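You operate a simulated robot arm through the tools that you are given. There is no shell and no other tool.

Carry out the task below with a simulated two-armed robot. There is one attempt and no reset: what you move stays moved.

JOB
Wind the green cone's yarn on to the winder's peg stand and put that in the wooden tray.
Fine: cone in the holder, clip lever shut to wind and open again after; wind till the cone is bare; leave the other cones and the spare peg stand. Set down upright: peg stand.

It is judged by the outcome, as a careful person would: the job done as asked, and still so three seconds after it is handed in. It fails if anything else is knocked over, pushed out of place, dropped, spilled or broken.

ROBOT AND FRAMES
Two 7-joint arms with fingered hands on one trunk that stands fixed in place. Base frame: the origin is at the foot of the trunk, x ahead of it, y to its left, z up. Units: m, degrees, N and s.
The left shoulder is at [0.104, 0.182, 1.046], the right one opposite. With the tool pointing down near the work surface each hand reaches from about 0.48 to 0.86 m from the base axis, measured 20 degrees to its own side. Payload 3.8 kg a hand.
Tool frame (each hand has its own): the origin (TCP) lies between the finger pads and is the grasp point; the fingertips stand 0.03 m ahead of it; z points along the fingers, y is the line along which they close. The gripper opens to 0.104 m; its body begins 0.035 m behind the TCP. The gripper is a hand of 4 fingers: y runs from the thumb to the fingers, the wrist lies at [-0.017, -0.104, -0.178] in the tool frame, and closing takes about 1.5 s.
Orientation is that of the tool frame in the base frame, as a unit quaternion [x, y, z, w]. With the fingers straight down and the wrist toward the robot, the tool's x, y and z point along [0, 1, 0], [1, 0, 0] and [0, 0, -1] of the base frame.

CONTROLS
- The arms move only by the tool jog_arm. It takes "left_targets", "right_targets" or both (then of equal length, played together; a hand with none holds still); each is a list that holds one entry, the list of rows, each a list of 7 numbers: the closure, from 0 (fully open) to 1 (shut), then the shift along the base's x, y, z in units of 50 mm (1.0 is 50 mm), then the turn, a rotation vector about the base's x, y, z in units of 4 degrees (1.0 is 4 degrees). In form: [[[fingers, x, y, z, wx, wy, wz], ...]]. A call has 1 to 20 rows; each row shifts and turns the commanded pose from where the row before left it. A call with a number of a shift or a turn outside -1 to 1 is refused whole. Rows are played at 5 a second. More than 0.05 m and 8.6 degrees between two rows, or a gripper value outside its range, and nothing of the call is played. A pose out of reach is approached as far as the arm can. The call stops where the force on the tool passes 40 N (or 10 N more than at its start, if that is more) or the arm is blocked; 0.2 s more then pass. The fingers move at their own pace (about 0.072 m/s each) and stop on an object; they squeeze with about 24 N. The grip force told is the motor's: it shows also when the fingers shut on nothing. Time passes only in rows, and 0.2 s behind the last, so rows that do not move let the fingers close. It gives the time, the measured TCP pose, the force on the tool (base axes), the opening and the grip force at its end, in the units of the frame above (readings bear some noise), with the torque about the TCP (base axes, N m) and any sound that the robot's microphone picked up, and new pictures: "show" is both (left out), scene, wrist or none (wrist: the cameras of the hands that moved).
- Cameras (640 x 400 px; columns grow to the right, rows downward): "scene" is now at [0.1966, 0.0489, 1.2341]; the picture's right is [0.52, -0.85, 0.00], its down [-0.38, -0.23, -0.90] and it looks along [0.77, 0.46, -0.44] (base axes); focal length 214 px, centre (320, 200). "left" rides on the left gripper at [-0.066, -0.09, -0.126] in its tool frame; the picture's right is [-0.78, -0.30, 0.56], its down [0.57, -0.70, 0.43] and it looks along [0.26, 0.65, 0.71] (tool axes); focal length 275 px, centre (320, 200). "right" rides on the right gripper at [0.066, -0.09, -0.125] in its tool frame; the picture's right is [-0.78, 0.30, -0.56], its down [-0.57, -0.70, 0.42] and it looks along [-0.27, 0.65, 0.71] (tool axes); focal length 275 px, centre (320, 200). There is no depth. A picture from a camera that has moved, and an enlarged one, comes with that camera's place and axes in the base frame and with its lens.
- raise_lower(by): moves the trunk up (or, below 0, down) by that many m; the arms and the scene camera ride with it, the base frame stays. It gives what a move gives, with no picture.
- preshape(shape, hand): the hand has 4 fingers and takes this shape, open, in about a second: jaw (thumb against the fingers, like two jaws); tri (thumb and two fingers); tip (a fingertip pinch); poke (one finger out to press); point (the index stretched); flat (the hand flat); cup (the hand cupped); fist (a fist). The gripper value then closes the fingers along that shape, each until it touches; the sizes above hold for jaw. It gives what a move gives, with no picture.
- pan_tilt(pan, tilt): turns the head with the scene camera to pan (to the left, within 86 degrees either way) and tilt (down, from -29 to 69), counted from straight ahead of the robot (the tilt from the chest, where the trunk bows). It gives what a move gives, and a new picture of the scene camera.
- inspect(camera, box): a new picture of the part [left, top, right, bottom] of that camera's present view, enlarged. It takes no simulated time.
- finish_job(): hands the job in; it is judged then, once.

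Places have to be worked out from the pictures, the camera data and where the tool is seen. Open the grippers and draw the arms clear of the work before you hand the job in, unless the task says otherwise.

The tools are called after "Emit:" by a JSON object that holds its "method" and its "body". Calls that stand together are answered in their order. jog_arm: Moves the arms, as the interface text tells. Its arguments: {"type":"object","properties":{"left_targets":{"type":"array","items":{"type":"array","items":{"type":"array","items":{"type":"number"}}}},"right_targets":{"type":"array","items":{"type":"array","items":{"type":"array","items":{"type":"number"}}}},"show":{"type":"string","enum":["both","scene","wrist","none"]}},"required":[]} The other tools are called the same way: raise_lower (by) moves the trunk up or down; preshape (shape, hand) gives the hand a shape; pan_tilt (pan, tilt) turns the head that bears the scene camera; inspect (camera, box) takes an enlarged picture of a part of a camera's view; finish_job () hands the job in.

At the start:

```text
time: 0.0
left_tool_pos: [0.3369, 0.4975, 1.142]
left_tool_rot: [0.707, 0.707, 0.0, 0.001]
left_force: [0.1, 0.3, -0.1]
left_torque: [-0.05, 0.01, -0.01]
left_opening: 0.1038
left_gripper_force: 0.0
left_shape: jaw
right_tool_pos: [0.4293, 0.0417, 1.1631]
right_tool_rot: [0.706, 0.708, 0.0, -0.001]
right_force: [-0.2, -1.0, 1.0]
right_torque: [-0.02, -0.01, 0.0]
right_opening: 0.1036
right_gripper_force: 0.0
right_shape: jaw
trunk travel left (down, up): [-0.2, 0.556]
head pan, tilt (commanded): [31.2, 26.4]
```

scene: 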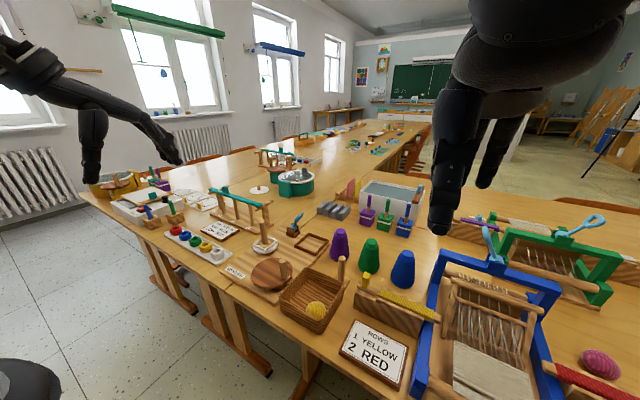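
right: 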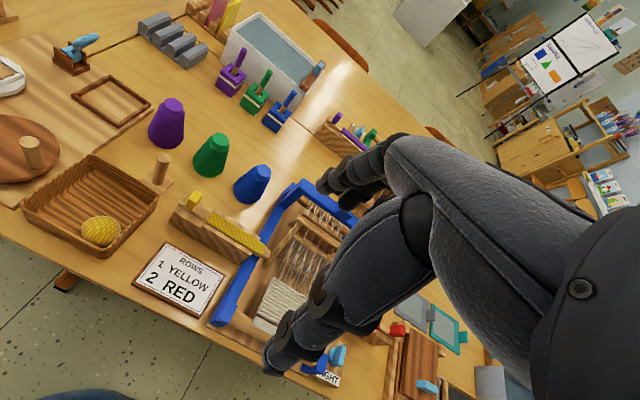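
left: 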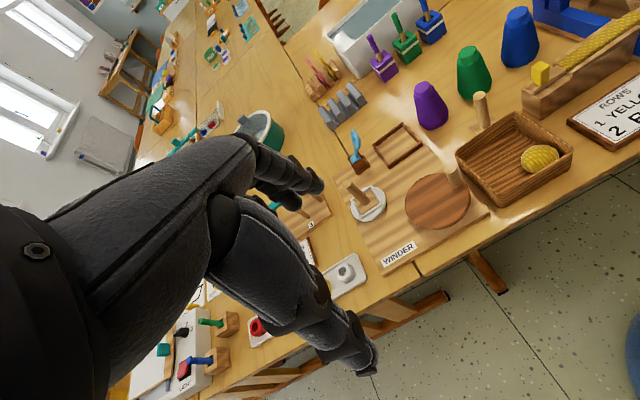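

The scene shows cones (purple, green, blue), a winder board with a round disc, a peg at its rim and a clip lever. I enlarge the work area first to understand the parts.

Emit:
{"method": "inspect", "body": {"camera": "scene", "box": [200, 180, 440, 330]}}

Emit:
{"method": "inspect", "body": {"camera": "left", "box": [300, 60, 620, 280]}}

Emit:
{"method": "inspect", "body": {"camera": "right", "box": [0, 0, 320, 260]}}

```text
2.67 times, centred on (320, 255) of scene
camera zoom: at [0.1966, 0.0489, 1.2341], right [0.52, -0.85, 0.0], down [-0.38, -0.23, -0.9], along [0.77, 0.46, -0.44], focal length 572 px, centre (320, 53)
```

zoom: 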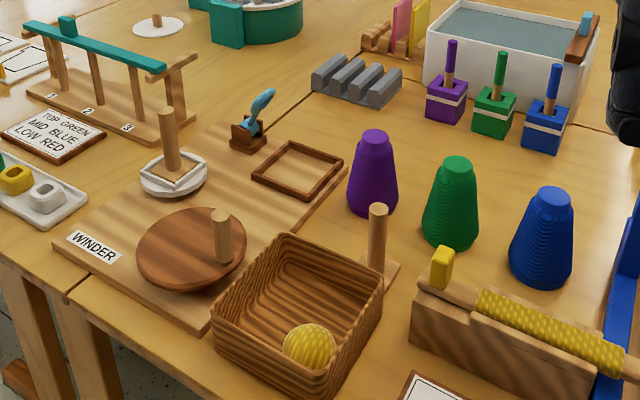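

```text
1.82 times, centred on (460, 170) of left
camera zoom: at [0.2459, 0.4315, 1.267], right [-0.29, -0.78, -0.56], down [-0.7, 0.57, -0.43], along [0.65, 0.27, -0.71], focal length 500 px, centre (66, 254)
```

zoom: 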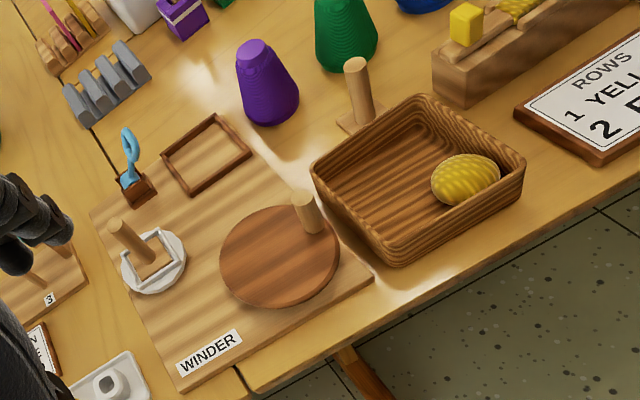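

```text
1.54 times, centred on (160, 130) of right
camera zoom: at [0.3387, 0.1082, 1.2888], right [0.3, -0.78, 0.56], down [-0.7, -0.57, -0.42], along [0.65, -0.26, -0.71], focal length 424 px, centre (566, 308)
```

zoom: 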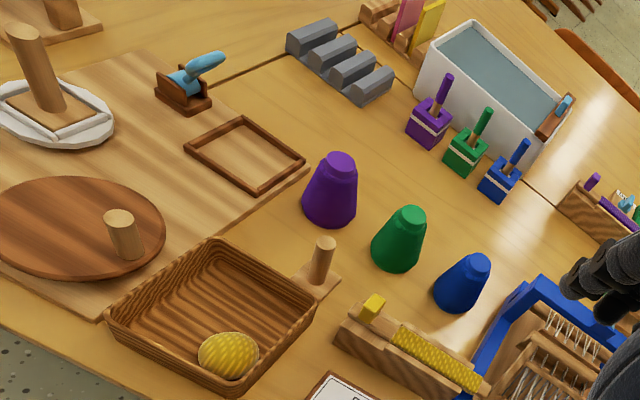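

I estimate: peg stand on the white turntable at about [0.615,0.52], crank disc centre [0.517,0.399] with knob top at [0.52,0.355,0.84], square holder at [0.711,0.390,0.756], lever block at [0.736,0.49], green cone at [0.71,0.18]. I zoom further in on each part for precision.

Emit:
{"method": "inspect", "body": {"camera": "scene", "box": [245, 190, 335, 260]}}

Emit:
{"method": "inspect", "body": {"camera": "scene", "box": [320, 210, 420, 290]}}

Emit:
{"method": "inspect", "body": {"camera": "right", "box": [0, 20, 160, 120]}}

Emit:
{"method": "inspect", "body": {"camera": "left", "box": [330, 100, 490, 200]}}

```text
5.71 times, centred on (290, 225) of scene
camera zoom: at [0.1966, 0.0489, 1.2341], right [0.52, -0.85, 0.0], down [-0.38, -0.23, -0.9], along [0.77, 0.46, -0.44], focal length 1226 px, centre (491, 57)
```

zoom: 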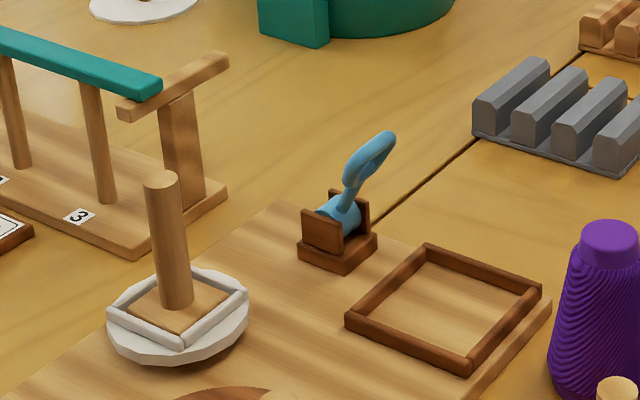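

```text
5.00 times, centred on (370, 250) of scene
camera zoom: at [0.1966, 0.0489, 1.2341], right [0.52, -0.85, 0.0], down [-0.38, -0.23, -0.9], along [0.77, 0.46, -0.44], focal length 1072 px, centre (70, -50)
```

zoom: 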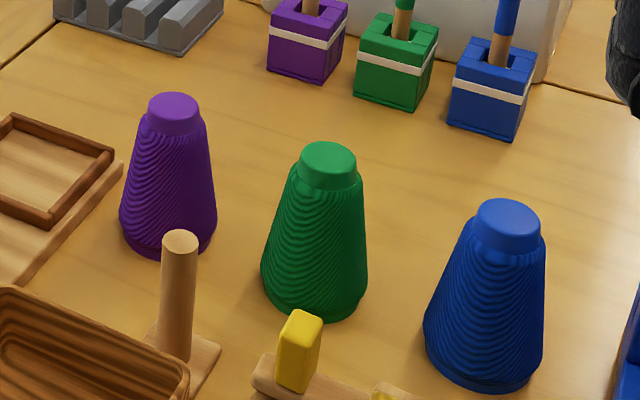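

```text
4.00 times, centred on (80, 70) of right
camera zoom: at [0.3387, 0.1082, 1.2888], right [0.3, -0.78, 0.56], down [-0.7, -0.57, -0.42], along [0.65, -0.26, -0.71], focal length 1101 px, centre (1280, 720)
```

zoom: 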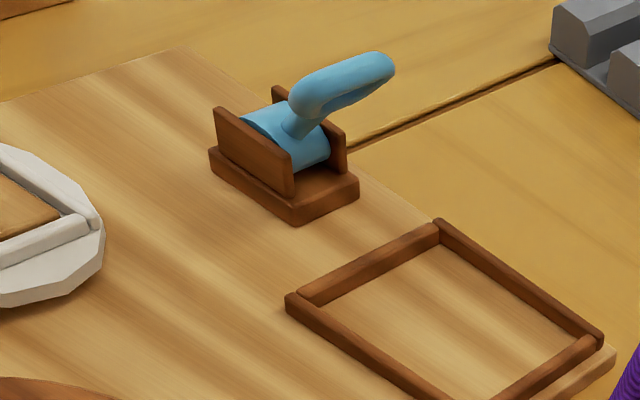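

```text
4.00 times, centred on (410, 150) of left
camera zoom: at [0.2459, 0.4315, 1.267], right [-0.29, -0.78, -0.56], down [-0.7, 0.57, -0.43], along [0.65, 0.27, -0.71], focal length 1101 px, centre (-40, 400)
```

zoom: 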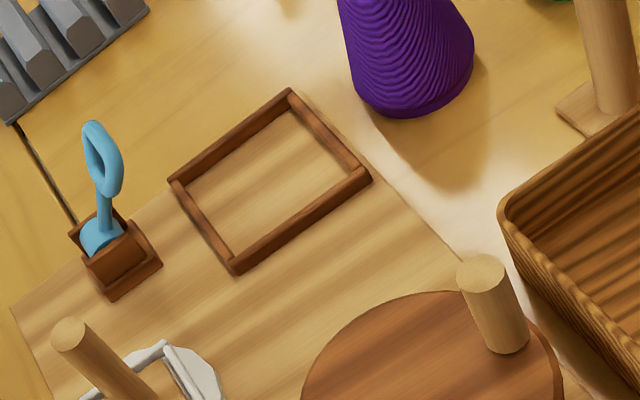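

The holder is square with the base axes (about 0.666–0.756 in x, 0.342–0.433 in y), and the lever swings about an x axis, leaning toward −y when open. I move the right arm a bit aside and bring the left hand high above the green cone for a closer look.

Emit:
{"method": "jog_arm", "body": {"left_targets": [[[0, 0.65, -0.62, -0.25, 0, 0, 0], [0, 0.65, -0.62, -0.25, 0, 0, 0], [0, 0.65, -0.62, -0.25, 0, 0, 0], [0, 0.65, -0.62, -0.25, 0, 0, 0], [0, 0.65, -0.62, -0.25, 0, 0, 0], [0, 0.65, -0.62, -0.25, 0, 0, 0], [0, 0.65, -0.62, -0.25, 0, 0, 0], [0, 0.65, -0.62, -0.25, 0, 0, 0]]], "right_targets": [[[0, 0, -0.5, 0, 0, 0, 0], [0, 0, -0.5, 0, 0, 0, 0], [0, 0, -0.5, 0, 0, 0, 0], [0, 0, -0.5, 0, 0, 0, 0], [0, 0, -0.5, 0, 0, 0, 0], [0, 0, -0.5, 0, 0, 0, 0], [0, 0, 0, 0, 0, 0, 0], [0, 0, 0, 0, 0, 0, 0]]]}}

```text
time: 1.8
left_tool_pos: [0.5988, 0.2451, 1.0421]
left_tool_rot: [0.707, 0.708, 0.001, 0.0]
left_force: [-0.3, 0.5, 0.7]
left_torque: [0.02, 0.0, 0.01]
left_opening: 0.1038
left_gripper_force: 0.1
left_shape: jaw
right_tool_pos: [0.4292, -0.1097, 1.1631]
right_tool_rot: [0.706, 0.708, 0.0, -0.001]
right_force: [-0.2, -0.1, -0.4]
right_torque: [0.02, 0.01, 0.0]
right_opening: 0.1038
right_gripper_force: 0.1
right_shape: jaw
trunk travel left (down, up): [-0.2, 0.556]
head pan, tilt (commanded): [31.2, 26.4]
camera scene: at [0.1976, 0.0479, 1.2339], right [0.52, -0.85, 0.0], down [-0.38, -0.23, -0.9], along [0.77, 0.47, -0.45], focal length 214 px, centre (320, 200)
camera right: at [0.3397, -0.0434, 1.2879], right [0.3, -0.78, 0.56], down [-0.7, -0.57, -0.42], along [0.65, -0.26, -0.72], focal length 275 px, centre (320, 200)
camera left: at [0.5077, 0.1798, 1.1679], right [-0.3, -0.78, -0.56], down [-0.7, 0.57, -0.42], along [0.65, 0.27, -0.71], focal length 275 px, centre (320, 200)
```

scene: 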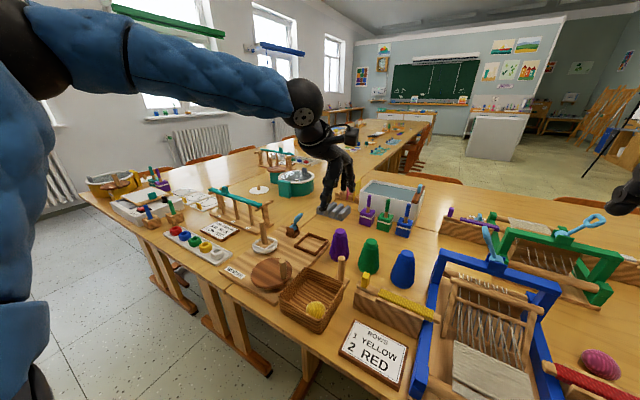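
right: 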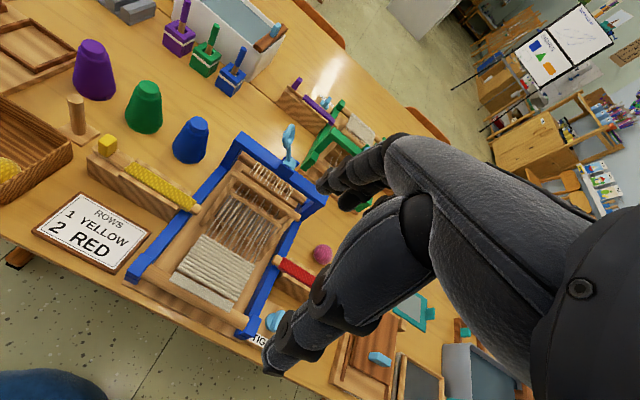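
left: 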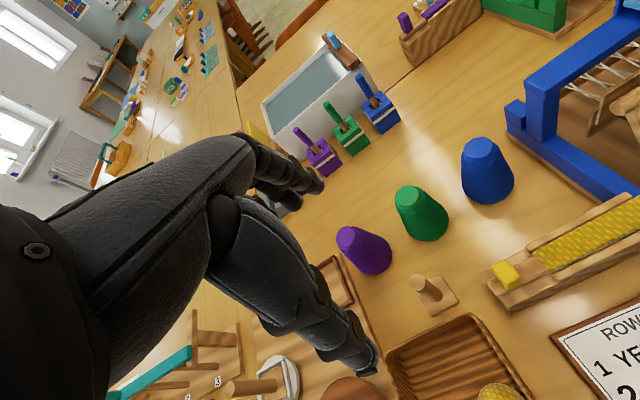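

All clear. Now I enlarge the cones in both wrist views to fix the green cone's exact place.

Emit:
{"method": "inspect", "body": {"camera": "left", "box": [320, 120, 520, 245]}}

Emit:
{"method": "inspect", "body": {"camera": "right", "box": [60, 30, 220, 130]}}

Emit:
{"method": "inspect", "body": {"camera": "scene", "box": [310, 210, 430, 285]}}

```text
3.20 times, centred on (420, 182) of left
camera zoom: at [0.5077, 0.1798, 1.1679], right [-0.3, -0.78, -0.56], down [-0.7, 0.57, -0.42], along [0.65, 0.27, -0.71], focal length 881 px, centre (0, 256)
```

zoom: 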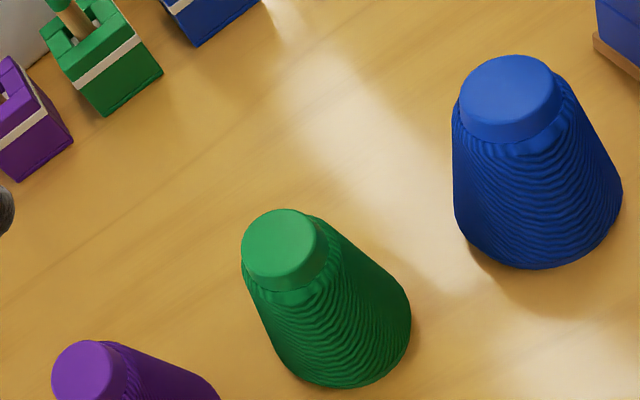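

```text
4.00 times, centred on (140, 80) of right
camera zoom: at [0.3397, -0.0434, 1.2879], right [0.3, -0.78, 0.56], down [-0.7, -0.57, -0.42], along [0.65, -0.26, -0.72], focal length 1101 px, centre (1040, 680)
```

zoom: 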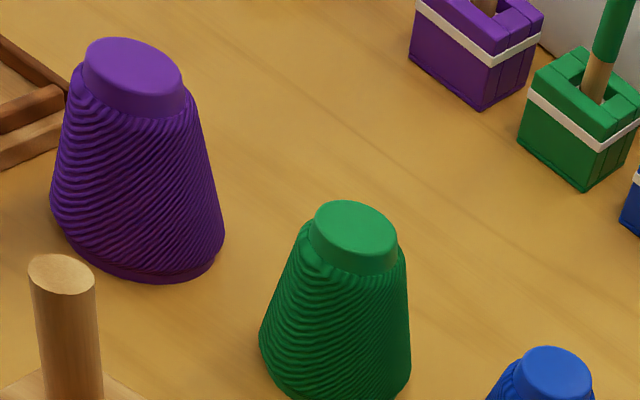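

```text
5.33 times, centred on (370, 248) of scene
camera zoom: at [0.1976, 0.0479, 1.2339], right [0.52, -0.85, 0.0], down [-0.38, -0.23, -0.9], along [0.77, 0.47, -0.45], focal length 1144 px, centre (53, -53)
```

zoom: 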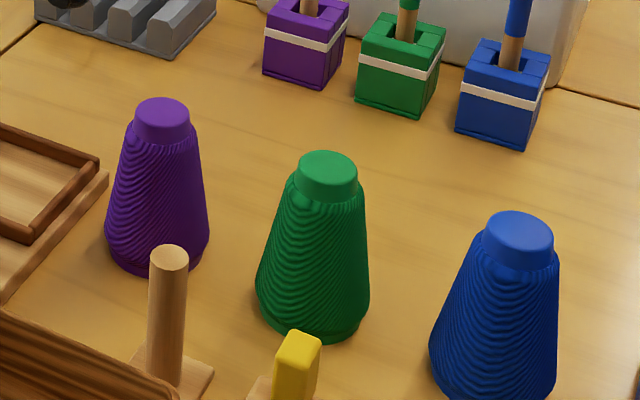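

The green cone's cap centre is at about [0.719,0.187,0.834], with the table near z≈0.737 and the spare peg at [0.616,0.233]. I move the half-closed left hand above the cone and check alignment.

Emit:
{"method": "jog_arm", "body": {"left_targets": [[[0.2, 0.6, -0.29, -0.5, 0, 0, 0], [0.2, 0.6, -0.29, -0.5, 0, 0, 0], [0.2, 0.6, -0.29, -0.5, 0, 0, 0], [0.2, 0.604, -0.29, -0.5, 0, 0, 0], [0.2, 0, 0, 0, 0, 0, 0]]]}}

```text
time: 3.0
left_tool_pos: [0.7151, 0.1938, 0.9429]
left_tool_rot: [0.706, 0.708, 0.001, 0.001]
left_force: [0.5, -0.9, -0.5]
left_torque: [0.0, 0.01, 0.01]
left_opening: 0.0834
left_gripper_force: 0.2
left_shape: jaw
left hand out of reach, approached as far as the arm can: row 4
right_tool_pos: [0.4268, -0.1089, 1.1627]
right_tool_rot: [0.707, 0.707, 0.0, 0.0]
right_force: [0.2, -0.8, 0.4]
right_torque: [0.0, -0.02, -0.01]
right_opening: 0.1035
right_gripper_force: 0.0
right_shape: jaw
trunk travel left (down, up): [-0.2, 0.556]
head pan, tilt (commanded): [31.2, 26.4]
camera scene: at [0.1958, 0.0485, 1.2344], right [0.52, -0.85, 0.0], down [-0.38, -0.23, -0.9], along [0.77, 0.47, -0.44], focal length 214 px, centre (320, 200)
camera left: at [0.6247, 0.1293, 1.0684], right [-0.29, -0.78, -0.56], down [-0.7, 0.57, -0.43], along [0.65, 0.27, -0.71], focal length 275 px, centre (320, 200)
```

scene: 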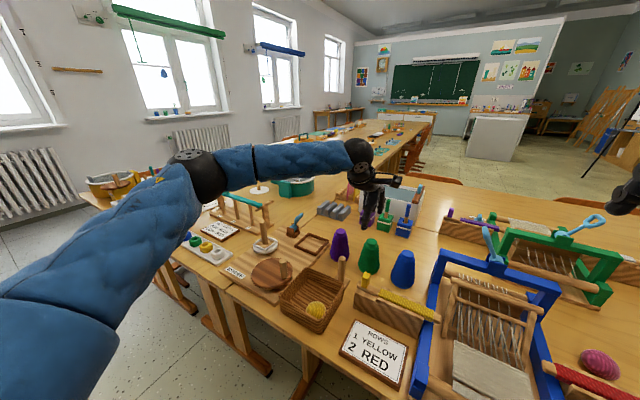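
left: 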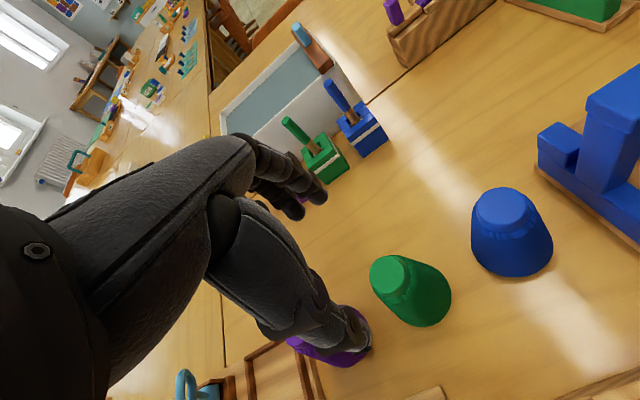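

The cone cap re-measures at about [0.718,0.185]; the arm was just short of the commanded spot at this height. I descend partway (fingertips still above the cap) and see whether the reach error shrinks.

Emit:
{"method": "jog_arm", "body": {"left_targets": [[[0.2, 0, 0, -0.4, 0, 0, 0], [0.2, 0, 0, -0.4, 0, 0, 0], [0.2, 0, 0, -0.3, 0, 0, 0], [0.2, 0, 0, 0, 0, 0, 0]]], "show": "wrist"}}

```text
time: 4.0
left_tool_pos: [0.7158, 0.1936, 0.8871]
left_tool_rot: [0.706, 0.708, 0.0, 0.0]
left_force: [-0.2, 0.4, 0.2]
left_torque: [0.04, -0.03, -0.02]
left_opening: 0.0834
left_gripper_force: 0.2
left_shape: jaw
right_tool_pos: [0.4289, -0.1097, 1.1638]
right_tool_rot: [0.706, 0.708, 0.0, 0.0]
right_force: [0.2, -0.2, -0.4]
right_torque: [0.0, 0.03, -0.02]
right_opening: 0.104
right_gripper_force: 0.0
right_shape: jaw
trunk travel left (down, up): [-0.2, 0.556]
head pan, tilt (commanded): [31.2, 26.4]
camera left: at [0.6248, 0.1283, 1.013], right [-0.29, -0.78, -0.56], down [-0.7, 0.57, -0.43], along [0.65, 0.27, -0.71], focal length 275 px, centre (320, 200)
```

left: 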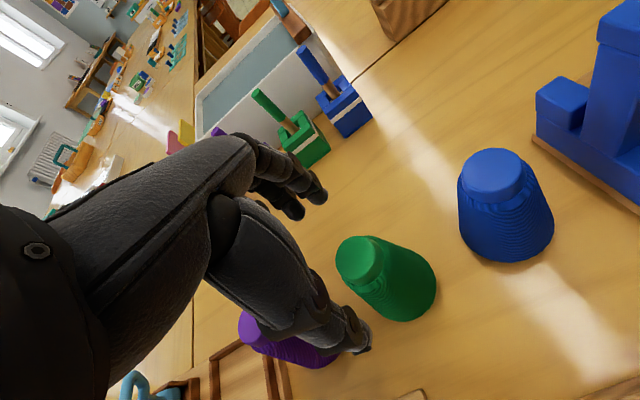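

Height tracks well now; the cone centre reads [0.716,0.185], so I shift −y by ~8 mm and check reach again.

Emit:
{"method": "jog_arm", "body": {"left_targets": [[[0.2, 0.01, -0.17, -0.1, 0, 0, 0], [0.2, 0, 0, 0, 0, 0, 0], [0.2, 0, 0, 0, 0, 0, 0]]], "show": "wrist"}}

```text
time: 4.8
left_tool_pos: [0.7133, 0.1892, 0.8807]
left_tool_rot: [0.707, 0.707, 0.0, 0.002]
left_force: [-0.3, 0.2, -0.3]
left_torque: [0.04, -0.01, -0.01]
left_opening: 0.0835
left_gripper_force: 0.0
left_shape: jaw
left hand out of reach, approached as far as the arm can: row 1
right_tool_pos: [0.4292, -0.1078, 1.1621]
right_tool_rot: [0.706, 0.708, -0.001, -0.001]
right_force: [0.4, -0.1, 0.5]
right_torque: [0.02, -0.02, -0.01]
right_opening: 0.1037
right_gripper_force: 0.0
right_shape: jaw
trunk travel left (down, up): [-0.2, 0.556]
head pan, tilt (commanded): [31.2, 26.4]
camera left: at [0.6214, 0.1238, 1.0078], right [-0.29, -0.78, -0.56], down [-0.7, 0.57, -0.43], along [0.65, 0.26, -0.71], focal length 275 px, centre (320, 200)
```

left: 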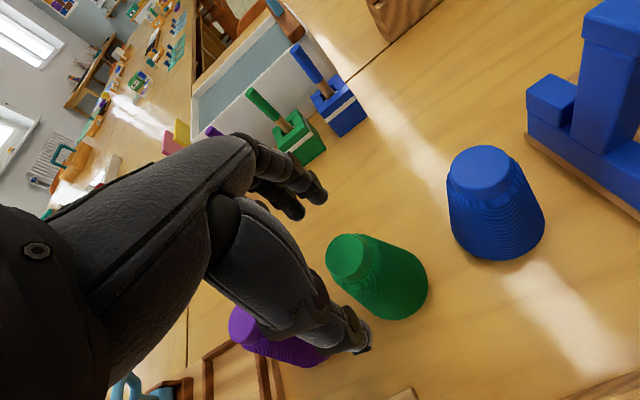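

The wrist seems to be at a joint limit in yaw; I turn the hand 16° clockwise (wrist toward +y) while holding the TCP, and correct the y position.

Emit:
{"method": "jog_arm", "body": {"left_targets": [[[0.2, 0, 0, 0, 0, 0, -1], [0.2, 0, 0, 0, 0, 0, -1], [0.2, 0, 0, 0, 0, 0, -1], [0.2, 0, 0, 0, 0, 0, -1], [0.2, 0.06, -0.08, 0, 0, 0, 0], [0.2, 0, 0, 0, 0, 0, 0]]]}}

```text
time: 6.2
left_tool_pos: [0.7138, 0.1837, 0.8826]
left_tool_rot: [0.798, 0.603, -0.001, 0.001]
left_force: [-0.5, 0.7, 1.4]
left_torque: [0.01, 0.02, -0.03]
left_opening: 0.0835
left_gripper_force: 0.0
left_shape: jaw
right_tool_pos: [0.4281, -0.1085, 1.1627]
right_tool_rot: [0.707, 0.708, -0.001, 0.0]
right_force: [-0.1, 0.9, 0.0]
right_torque: [-0.01, 0.02, 0.03]
right_opening: 0.1038
right_gripper_force: 0.0
right_shape: jaw
trunk travel left (down, up): [-0.2, 0.556]
head pan, tilt (commanded): [31.2, 26.4]
camera scene: at [0.1966, 0.0489, 1.2341], right [0.52, -0.85, 0.0], down [-0.38, -0.23, -0.9], along [0.77, 0.46, -0.44], focal length 214 px, centre (320, 200)
camera left: at [0.6099, 0.1466, 1.0079], right [-0.5, -0.67, -0.56], down [-0.52, 0.74, -0.43], along [0.7, 0.08, -0.71], focal length 275 px, centre (320, 200)
```

scene: 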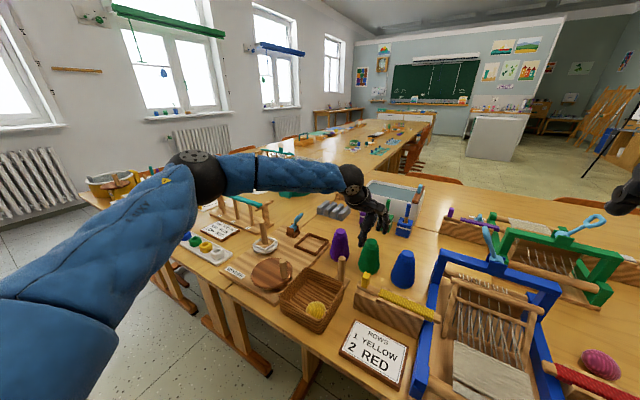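
left: 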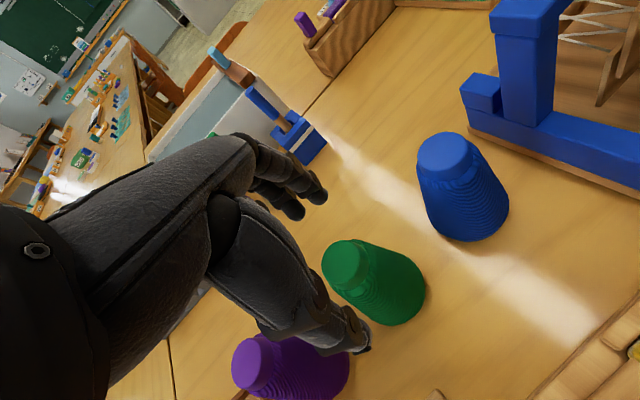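

The hand is now over the cone with the reach fine (cone ≈[0.718,0.185], TCP [0.714,0.184]). I lower to z≈0.81 with a 4 mm x correction.

Emit:
{"method": "jog_arm", "body": {"left_targets": [[[0.2, 0.08, 0.02, -0.4, 0, 0, 0], [0.2, 0, 0, -0.4, 0, 0, 0], [0.2, 0, 0, -0.4, 0, 0, 0], [0.2, 0, 0, -0.25, 0, 0, 0], [0.2, 0, 0, 0, 0, 0, 0]]]}}

Emit:
{"method": "inspect", "body": {"camera": "scene", "box": [320, 180, 440, 290]}}

Emit:
{"method": "inspect", "body": {"camera": "right", "box": [60, 30, 220, 140]}}

```text
time: 7.4
left_tool_pos: [0.7091, 0.1922, 0.8118]
left_tool_rot: [0.798, 0.603, 0.0, 0.002]
left_force: [0.2, 0.2, 0.4]
left_torque: [-0.03, -0.01, 0.01]
left_opening: 0.0833
left_gripper_force: 0.1
left_shape: jaw
left hand out of reach, approached as far as the arm can: row 2, 3, 4
right_tool_pos: [0.4279, -0.1088, 1.1627]
right_tool_rot: [0.707, 0.707, -0.001, -0.001]
right_force: [-0.6, 0.6, 0.1]
right_torque: [0.01, 0.0, -0.01]
right_opening: 0.1037
right_gripper_force: 0.0
right_shape: jaw
trunk travel left (down, up): [-0.2, 0.556]
head pan, tilt (commanded): [31.2, 26.4]
camera scene: at [0.1967, 0.0488, 1.2341], right [0.52, -0.85, 0.0], down [-0.38, -0.23, -0.9], along [0.77, 0.46, -0.44], focal length 214 px, centre (320, 200)
camera left: at [0.6036, 0.1536, 0.938], right [-0.5, -0.67, -0.56], down [-0.52, 0.74, -0.43], along [0.7, 0.08, -0.71], focal length 275 px, centre (320, 200)
```

scene: 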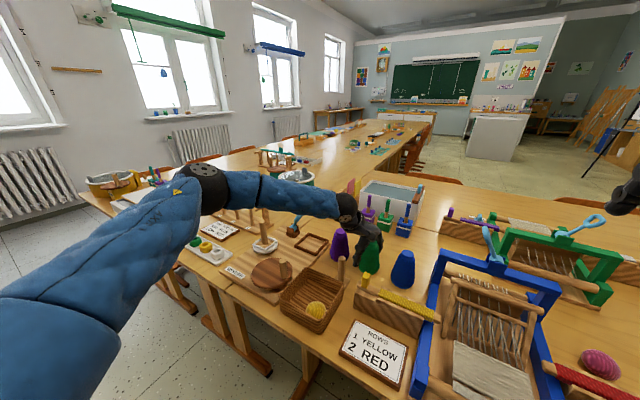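
left: 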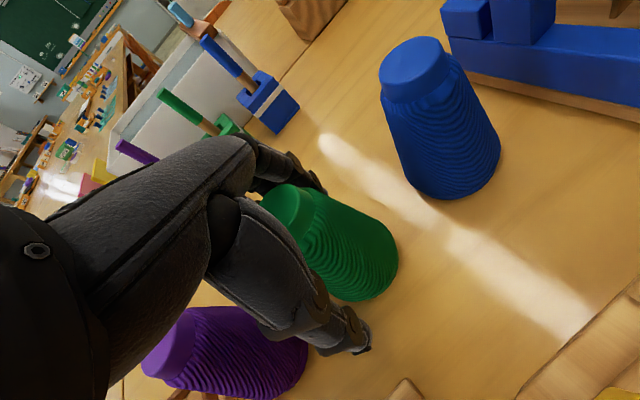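

```text
3.64 times, centred on (380, 235) of scene
camera zoom: at [0.1967, 0.0488, 1.2341], right [0.52, -0.85, 0.0], down [-0.38, -0.23, -0.9], along [0.77, 0.46, -0.44], focal length 780 px, centre (102, 73)
```

zoom: 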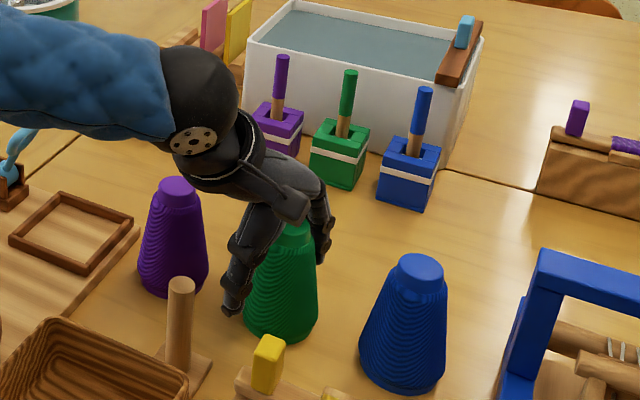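

```text
3.64 times, centred on (140, 85) of right
camera zoom: at [0.3387, -0.0423, 1.2884], right [0.3, -0.78, 0.56], down [-0.7, -0.57, -0.42], along [0.65, -0.26, -0.71], focal length 1001 px, centre (974, 618)
```

zoom: 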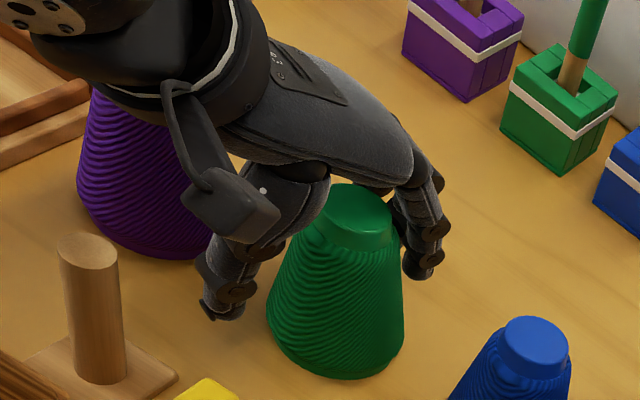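

The cone is between the fingers, but the arm cannot reach the last ~9 mm at this height. I go back up where the reach was good, align exactly there, and will then lower the trunk so that the hand goes straight down.

Emit:
{"method": "jog_arm", "body": {"left_targets": [[[0.2, 0, 0, 0.4, 0, 0, 0], [0.2, 0, 0, 0.4, 0, 0, 0], [0.2, 0, 0, 0.4, 0, 0, 0], [0.2, 0, 0, 0.3, 0, 0, 0], [0.2, 0.16, -0.14, 0, 0, 0, -0.5], [0.2, 0, 0, 0, 0, 0, 0]]], "show": "wrist"}}

```text
time: 8.8
left_tool_pos: [0.7165, 0.1865, 0.8887]
left_tool_rot: [0.809, 0.588, 0.0, 0.0]
left_force: [-0.2, 0.6, 0.2]
left_torque: [0.0, 0.0, 0.0]
left_opening: 0.0836
left_gripper_force: 0.0
left_shape: jaw
right_tool_pos: [0.4285, -0.1092, 1.1637]
right_tool_rot: [0.707, 0.707, 0.0, -0.001]
right_force: [0.5, -0.2, -0.1]
right_torque: [0.02, 0.05, 0.0]
right_opening: 0.1038
right_gripper_force: 0.0
right_shape: jaw
trunk travel left (down, up): [-0.2, 0.556]
head pan, tilt (commanded): [31.2, 26.4]
camera left: at [0.6106, 0.151, 1.0138], right [-0.52, -0.65, -0.56], down [-0.49, 0.76, -0.42], along [0.7, 0.05, -0.71], focal length 275 px, centre (320, 200)
```

left: 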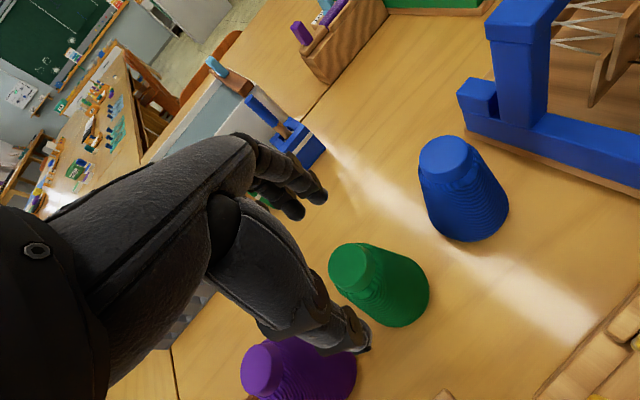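

TCP [0.7165,0.1865] vs cone [0.719,0.184]: close. I make a tiny correction, then lower the trunk by 0.077 m.

Emit:
{"method": "jog_arm", "body": {"left_targets": [[[0.2, 0.04, -0.04, 0, 0, 0, 0], [0.2, 0, 0, 0, 0, 0, 0]]], "show": "none"}}

Emit:
{"method": "raise_lower", "body": {"by": -0.076}}

Emit:
{"method": "inspect", "body": {"camera": "left", "box": [120, 100, 520, 350]}}

Emit:
{"method": "inspect", "body": {"camera": "right", "box": [40, 0, 240, 125]}}

```text
time: 9.4
left_tool_pos: [0.7193, 0.1838, 0.8887]
left_tool_rot: [0.808, 0.589, 0.001, 0.0]
left_force: [0.4, 0.3, 0.0]
left_torque: [0.01, -0.01, -0.02]
left_opening: 0.0832
left_gripper_force: 0.1
left_shape: jaw
right_tool_pos: [0.4281, -0.1083, 1.1633]
right_tool_rot: [0.706, 0.708, -0.001, 0.0]
right_force: [-0.7, -0.1, -0.5]
right_torque: [-0.02, -0.01, 0.04]
right_opening: 0.1037
right_gripper_force: 0.1
right_shape: jaw
trunk travel left (down, up): [-0.2, 0.556]
head pan, tilt (commanded): [31.2, 26.4]
```

```text
time: 10.5
left_tool_pos: [0.7176, 0.1842, 0.8141]
left_tool_rot: [0.809, 0.588, 0.0, 0.001]
left_force: [-0.9, -0.9, -0.6]
left_torque: [-0.01, -0.01, -0.03]
left_opening: 0.0835
left_gripper_force: 0.0
left_shape: jaw
right_tool_pos: [0.4279, -0.1077, 1.089]
right_tool_rot: [0.707, 0.707, 0.0, 0.0]
right_force: [-0.1, 0.7, 0.6]
right_torque: [0.01, -0.02, -0.03]
right_opening: 0.1037
right_gripper_force: 0.1
right_shape: jaw
trunk travel left (down, up): [-0.124, 0.632]
head pan, tilt (commanded): [31.2, 26.4]
```

```text
1.60 times, centred on (320, 225) of left
camera zoom: at [0.6118, 0.1489, 0.9387], right [-0.52, -0.65, -0.56], down [-0.49, 0.76, -0.43], along [0.7, 0.05, -0.71], focal length 440 px, centre (320, 160)
```

zoom: 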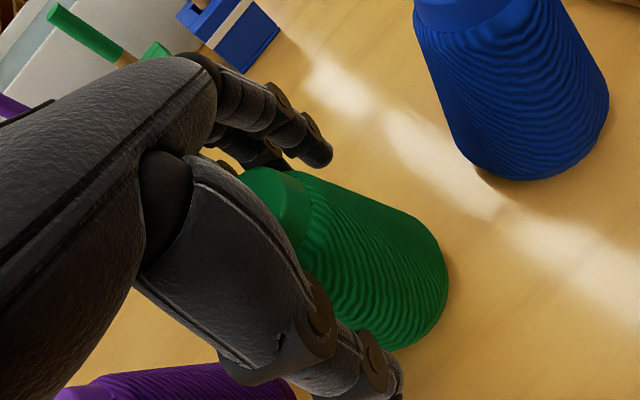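

```text
3.20 times, centred on (140, 62) of right
camera zoom: at [0.3377, -0.042, 1.2135], right [0.3, -0.78, 0.56], down [-0.7, -0.57, -0.42], along [0.65, -0.26, -0.71], focal length 881 px, centre (896, 640)
```

zoom: 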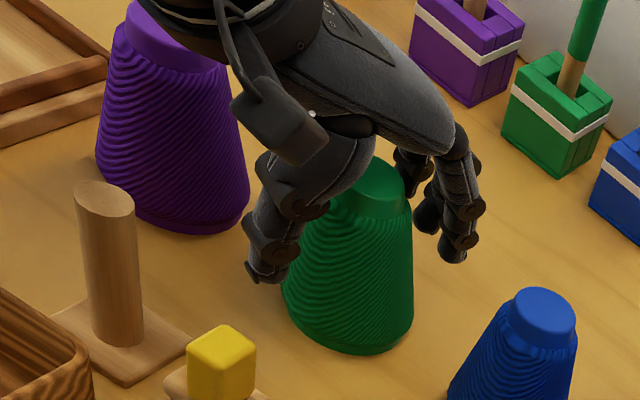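

The cone is centred between thumb and fingers. I close the hand on it.

Emit:
{"method": "jog_arm", "body": {"left_targets": [[[0.4, 0, 0, 0, 0, 0, 0], [0.6, 0, 0, 0, 0, 0, 0], [0.8, 0, 0, 0, 0, 0, 0], [1, 0, 0, 0, 0, 0, 0], [1, 0, 0, 0, 0, 0, 0], [1, 0, 0, 0, 0, 0, 0], [1, 0, 0, 0, 0, 0, 0], [1, 0, 0, 0, 0, 0, 0]]]}}

Emit:
{"method": "inspect", "body": {"camera": "right", "box": [40, 0, 240, 125]}}

```text
time: 12.3
left_tool_pos: [0.7204, 0.1838, 0.8115]
left_tool_rot: [0.808, 0.589, -0.001, -0.001]
left_force: [-1.8, 0.7, 2.0]
left_torque: [0.0, -0.02, -0.02]
left_opening: 0.0439
left_gripper_force: 23.9
left_shape: jaw
right_tool_pos: [0.4285, -0.1083, 1.0875]
right_tool_rot: [0.706, 0.708, -0.001, -0.001]
right_force: [0.7, 0.9, -0.2]
right_torque: [0.03, -0.01, 0.04]
right_opening: 0.1037
right_gripper_force: 0.0
right_shape: jaw
trunk travel left (down, up): [-0.124, 0.632]
head pan, tilt (commanded): [31.2, 26.4]
camera scene: at [0.2389, 0.0488, 1.1545], right [0.52, -0.85, 0.0], down [-0.38, -0.23, -0.9], along [0.77, 0.46, -0.44], focal length 214 px, centre (320, 200)
camera left: at [0.6124, 0.149, 0.9375], right [-0.52, -0.65, -0.56], down [-0.49, 0.76, -0.43], along [0.7, 0.05, -0.71], focal length 275 px, centre (320, 200)
```

scene: 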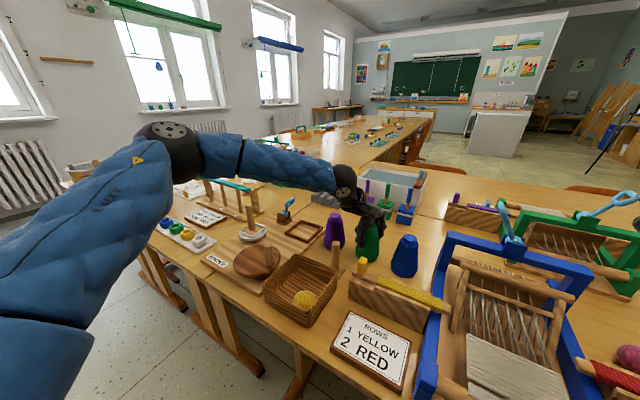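
left: 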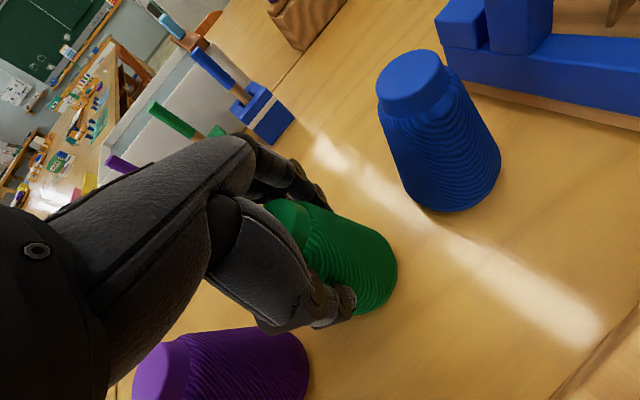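

```text
3.20 times, centred on (140, 62) of right
camera zoom: at [0.3387, -0.0419, 1.2128], right [0.3, -0.78, 0.56], down [-0.7, -0.57, -0.42], along [0.65, -0.26, -0.71], focal length 881 px, centre (896, 640)
```

zoom: 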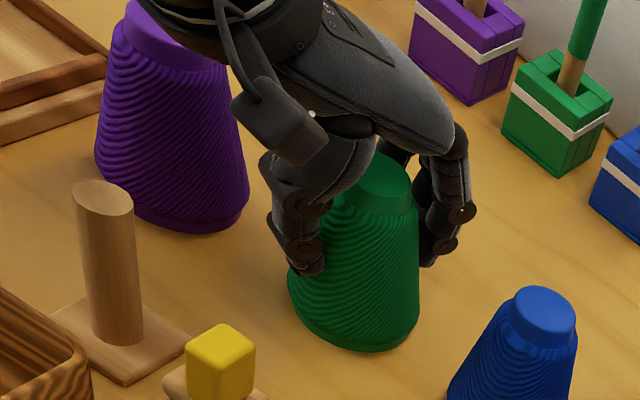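

Firm grip (opening 0.044, 24 N). I lift slightly first with the trunk and check the cone comes along.

Emit:
{"method": "raise_lower", "body": {"by": 0.076}}

Emit:
{"method": "inspect", "body": {"camera": "right", "box": [40, 0, 240, 125]}}

```text
time: 13.5
left_tool_pos: [0.72, 0.183, 0.8876]
left_tool_rot: [0.808, 0.589, -0.001, -0.001]
left_force: [0.2, 0.0, -2.2]
left_torque: [0.01, 0.01, -0.02]
left_opening: 0.0439
left_gripper_force: 24.1
left_shape: jaw
right_tool_pos: [0.4304, -0.1085, 1.1623]
right_tool_rot: [0.706, 0.708, -0.001, -0.001]
right_force: [0.1, -0.2, 0.0]
right_torque: [-0.04, -0.02, 0.04]
right_opening: 0.1037
right_gripper_force: 0.0
right_shape: jaw
trunk travel left (down, up): [-0.2, 0.556]
head pan, tilt (commanded): [31.2, 26.4]
```

```text
3.20 times, centred on (140, 62) of right
camera zoom: at [0.3404, -0.0417, 1.288], right [0.3, -0.78, 0.56], down [-0.7, -0.57, -0.42], along [0.65, -0.26, -0.72], focal length 881 px, centre (896, 640)
```

zoom: 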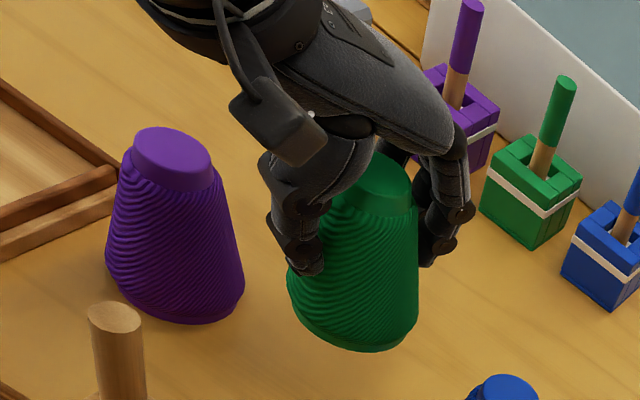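

The cone is held well and hangs straight. I lift to z≈0.95 and carry it over the purple cone to above the holder.

Emit:
{"method": "jog_arm", "body": {"left_targets": [[[1, 0, 0, 0.5, 0, 0, 0], [1, 0, 0, 0.7, 0, 0, 0], [1, 0, 0.2, 0.2, 0, 0, 0], [1, 0, 0.6, 0, 0, 0, 0], [1, -0.03, 0.7, 0, 0, 0, 0], [1, -0.05, 0.7, 0, 0, 0, 0], [1, -0.05, 0.7, 0, 0, 0, 0], [1, -0.05, 0.7, 0, 0, 0, 0], [1, 0, 0.5, 0, 0, 0, 0], [1, 0, 0, 0, 0, 0, 0], [1, 0, 0, 0, 0, 0, 0]]]}}

Emit:
{"method": "inspect", "body": {"camera": "scene", "box": [230, 160, 390, 270]}}

Emit:
{"method": "inspect", "body": {"camera": "right", "box": [0, 0, 160, 100]}}

```text
time: 15.9
left_tool_pos: [0.7097, 0.3885, 0.9564]
left_tool_rot: [0.808, 0.589, 0.0, 0.0]
left_force: [-0.6, 0.0, -2.0]
left_torque: [0.03, 0.0, 0.03]
left_opening: 0.0439
left_gripper_force: 24.0
left_shape: jaw
right_tool_pos: [0.4282, -0.1077, 1.1635]
right_tool_rot: [0.706, 0.708, -0.001, -0.001]
right_force: [-0.2, -0.9, -0.1]
right_torque: [-0.01, 0.0, 0.01]
right_opening: 0.1037
right_gripper_force: 0.1
right_shape: jaw
trunk travel left (down, up): [-0.2, 0.556]
head pan, tilt (commanded): [31.2, 26.4]
camera scene: at [0.1969, 0.049, 1.2341], right [0.52, -0.85, 0.0], down [-0.38, -0.23, -0.9], along [0.77, 0.46, -0.45], focal length 214 px, centre (320, 200)
camera left: at [0.6027, 0.3546, 1.0826], right [-0.52, -0.65, -0.56], down [-0.49, 0.76, -0.43], along [0.7, 0.05, -0.71], focal length 275 px, centre (320, 200)
```

scene: 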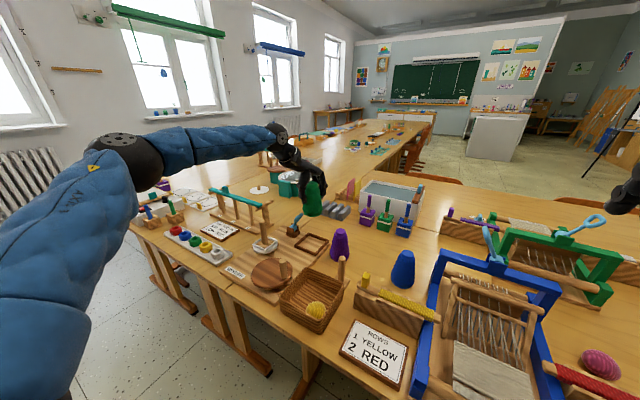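
left: 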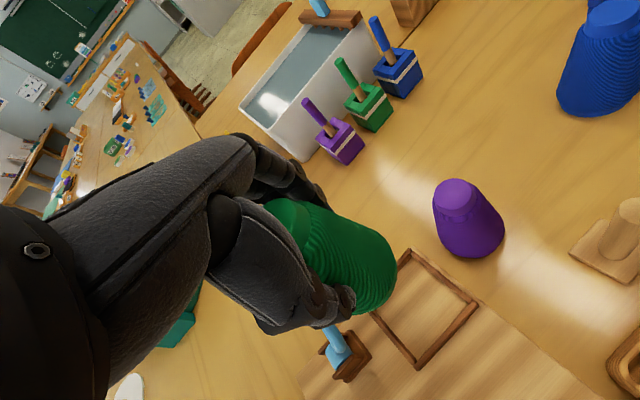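

```text
3.64 times, centred on (310, 215) of scene
camera zoom: at [0.1969, 0.049, 1.2341], right [0.52, -0.85, 0.0], down [-0.38, -0.23, -0.9], along [0.77, 0.46, -0.45], focal length 780 px, centre (356, 146)
```

zoom: 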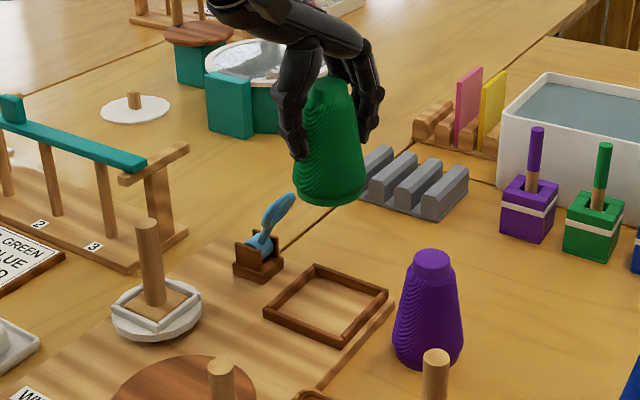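

```text
4.00 times, centred on (80, 50) of right
camera zoom: at [0.3391, -0.0416, 1.2887], right [0.3, -0.78, 0.56], down [-0.7, -0.57, -0.42], along [0.65, -0.26, -0.71], focal length 1101 px, centre (1280, 800)
```

zoom: 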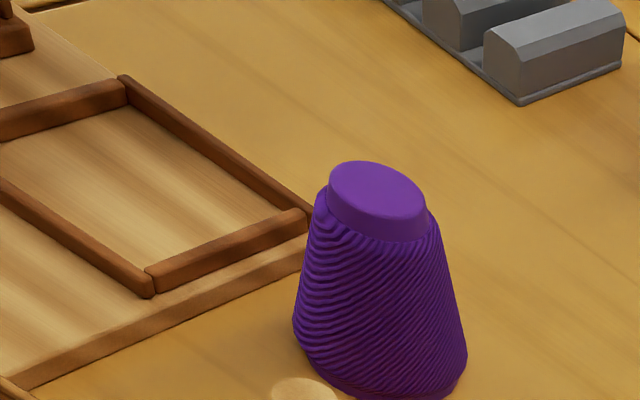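

Held above the holder without trouble. I enlarge the left-hand view to refine the holder's corners relative to the tool.

Emit:
{"method": "inspect", "body": {"camera": "left", "box": [280, 200, 520, 390]}}

Emit:
{"method": "inspect", "body": {"camera": "scene", "box": [285, 170, 345, 265]}}

```text
2.11 times, centred on (400, 295) of left
camera zoom: at [0.6027, 0.3546, 1.0826], right [-0.52, -0.65, -0.56], down [-0.49, 0.76, -0.43], along [0.7, 0.05, -0.71], focal length 580 px, centre (152, 0)
```

zoom: 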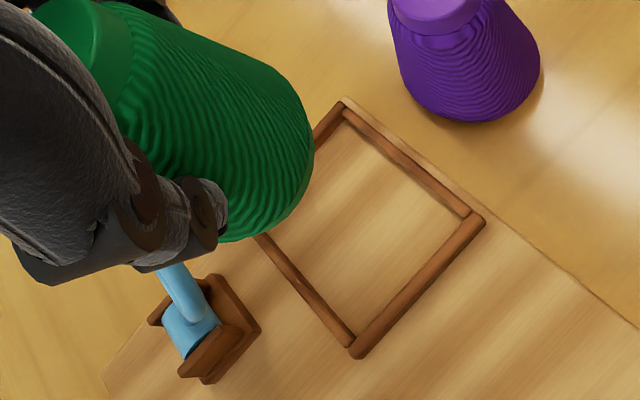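

```text
4.21 times, centred on (315, 218) of scene
camera zoom: at [0.1969, 0.049, 1.2341], right [0.52, -0.85, 0.0], down [-0.38, -0.23, -0.9], along [0.77, 0.46, -0.45], focal length 903 px, centre (341, 126)
```

zoom: 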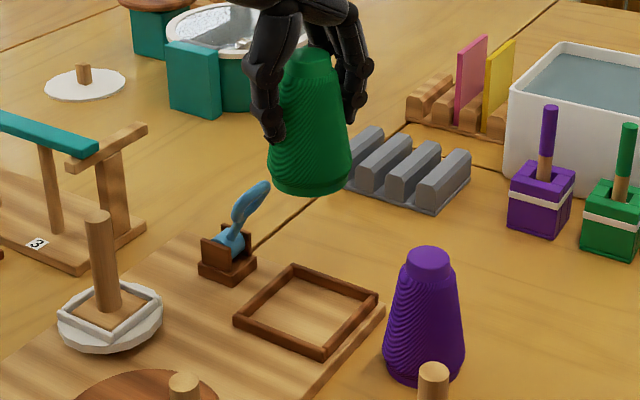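

Estimates of the holder centre are [0.704–0.711, 0.388]. I lower the cone to about 30 mm above the rim and turn the right hand's camera toward the winder for a second close view.

Emit:
{"method": "jog_arm", "body": {"left_targets": [[[1, 0, 0, -0.5, 0, 0, 0], [1, 0, 0, -0.5, 0, 0, 0], [1, 0, 0, -0.5, 0, 0, 0], [1, 0, 0, -0.2, 0, 0, 0], [1, 0, 0, 0, 0, 0, 0], [1, 0, 0, 0, 0, 0, 0], [1, 0, 0, 0, 0, 0, 0], [1, 0, 0, 0, 0, 0, 0]]], "right_targets": [[[0, 0, 0, 0, 0, 0, 1], [0, 0, 0, 0, 0, 0, 1], [0, 0, 0, 0, 0, 0, 1], [0, 0, 0, 0, 0, 0, 1], [0, 0, 0, 0, 0, 0, 1], [0, 0, 0, 0, 0, 0, 1], [0, 0, 0, 0, 0, 0, 1], [0, 0, 0, 0, 0, 0, 1]]]}}

Emit:
{"method": "inspect", "body": {"camera": "scene", "box": [280, 190, 350, 260]}}

Emit:
{"method": "inspect", "body": {"camera": "left", "box": [280, 180, 480, 390]}}

```text
time: 17.7
left_tool_pos: [0.7111, 0.3891, 0.873]
left_tool_rot: [0.809, 0.588, 0.0, 0.0]
left_force: [0.0, -0.2, -1.7]
left_torque: [-0.01, 0.01, 0.0]
left_opening: 0.0437
left_gripper_force: 24.2
left_shape: jaw
right_tool_pos: [0.4295, -0.1089, 1.1639]
right_tool_rot: [0.483, 0.875, -0.001, 0.0]
right_force: [0.4, -0.1, 0.0]
right_torque: [0.03, 0.02, 0.01]
right_opening: 0.1035
right_gripper_force: 0.1
right_shape: jaw
trunk travel left (down, up): [-0.2, 0.556]
head pan, tilt (commanded): [31.2, 26.4]
camera scene: at [0.1969, 0.0488, 1.234], right [0.52, -0.85, 0.0], down [-0.38, -0.23, -0.9], along [0.77, 0.46, -0.45], focal length 214 px, centre (320, 200)
camera right: at [0.3179, -0.0997, 1.2888], right [0.66, -0.5, 0.56], down [-0.29, -0.86, -0.42], along [0.69, 0.12, -0.71], focal length 275 px, centre (320, 200)
camera left: at [0.6046, 0.3542, 0.9984], right [-0.52, -0.65, -0.56], down [-0.49, 0.76, -0.42], along [0.7, 0.05, -0.71], focal length 275 px, centre (320, 200)
```

scene: 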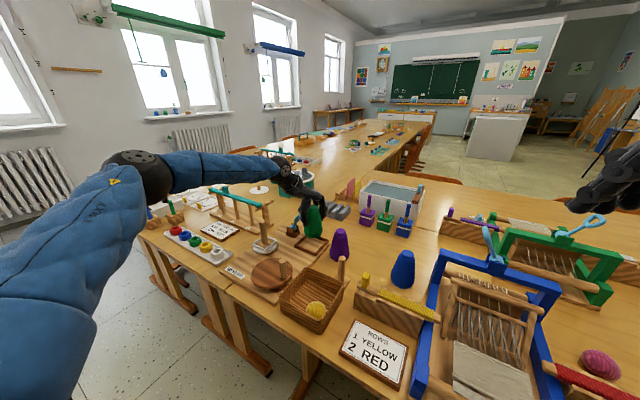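
right: 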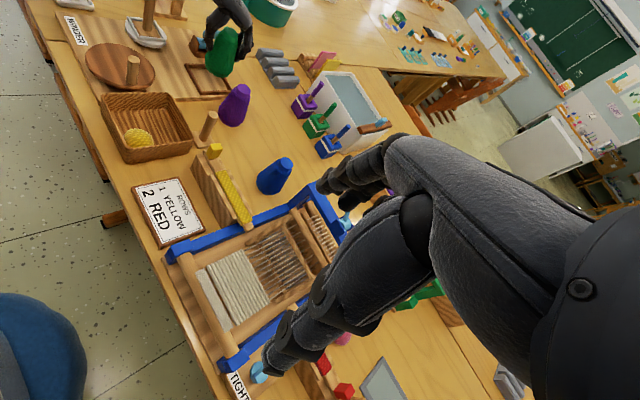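
left: 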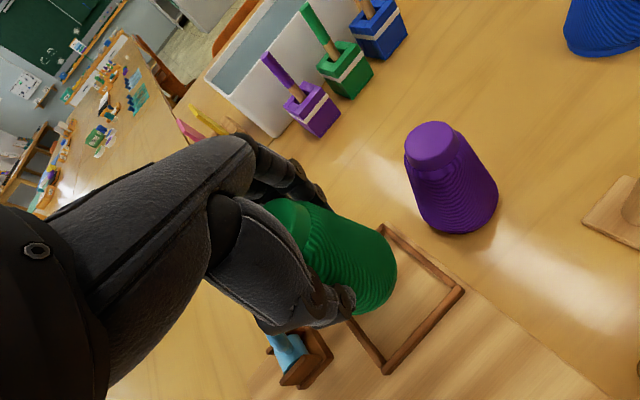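

```text
5.71 times, centred on (315, 225) of scene
camera zoom: at [0.1969, 0.0488, 1.234], right [0.52, -0.85, 0.0], down [-0.38, -0.23, -0.9], along [0.77, 0.46, -0.45], focal length 1226 px, centre (349, 57)
```

zoom: 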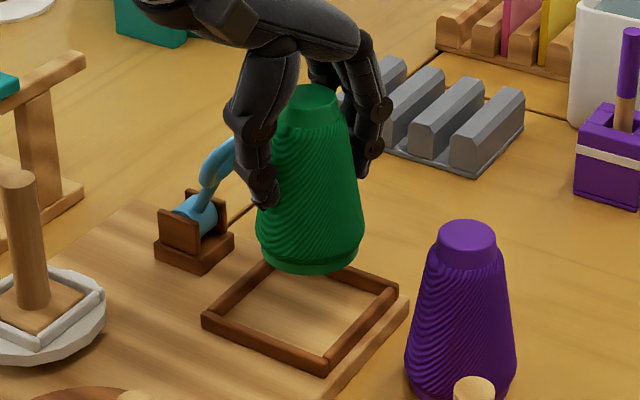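

```text
1.90 times, centred on (380, 285) of left
camera zoom: at [0.6046, 0.3542, 0.9984], right [-0.52, -0.65, -0.56], down [-0.49, 0.76, -0.42], along [0.7, 0.05, -0.71], focal length 524 px, centre (206, 38)
```

zoom: 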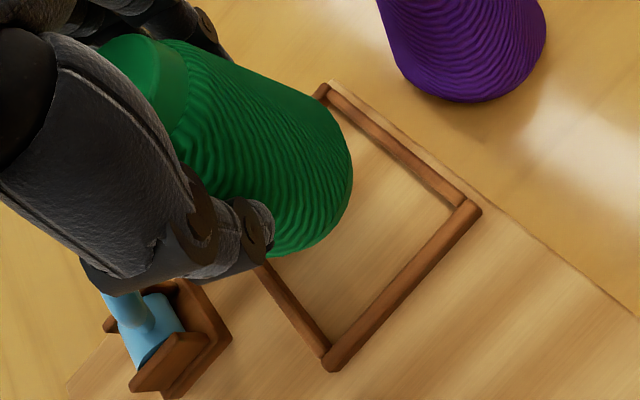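

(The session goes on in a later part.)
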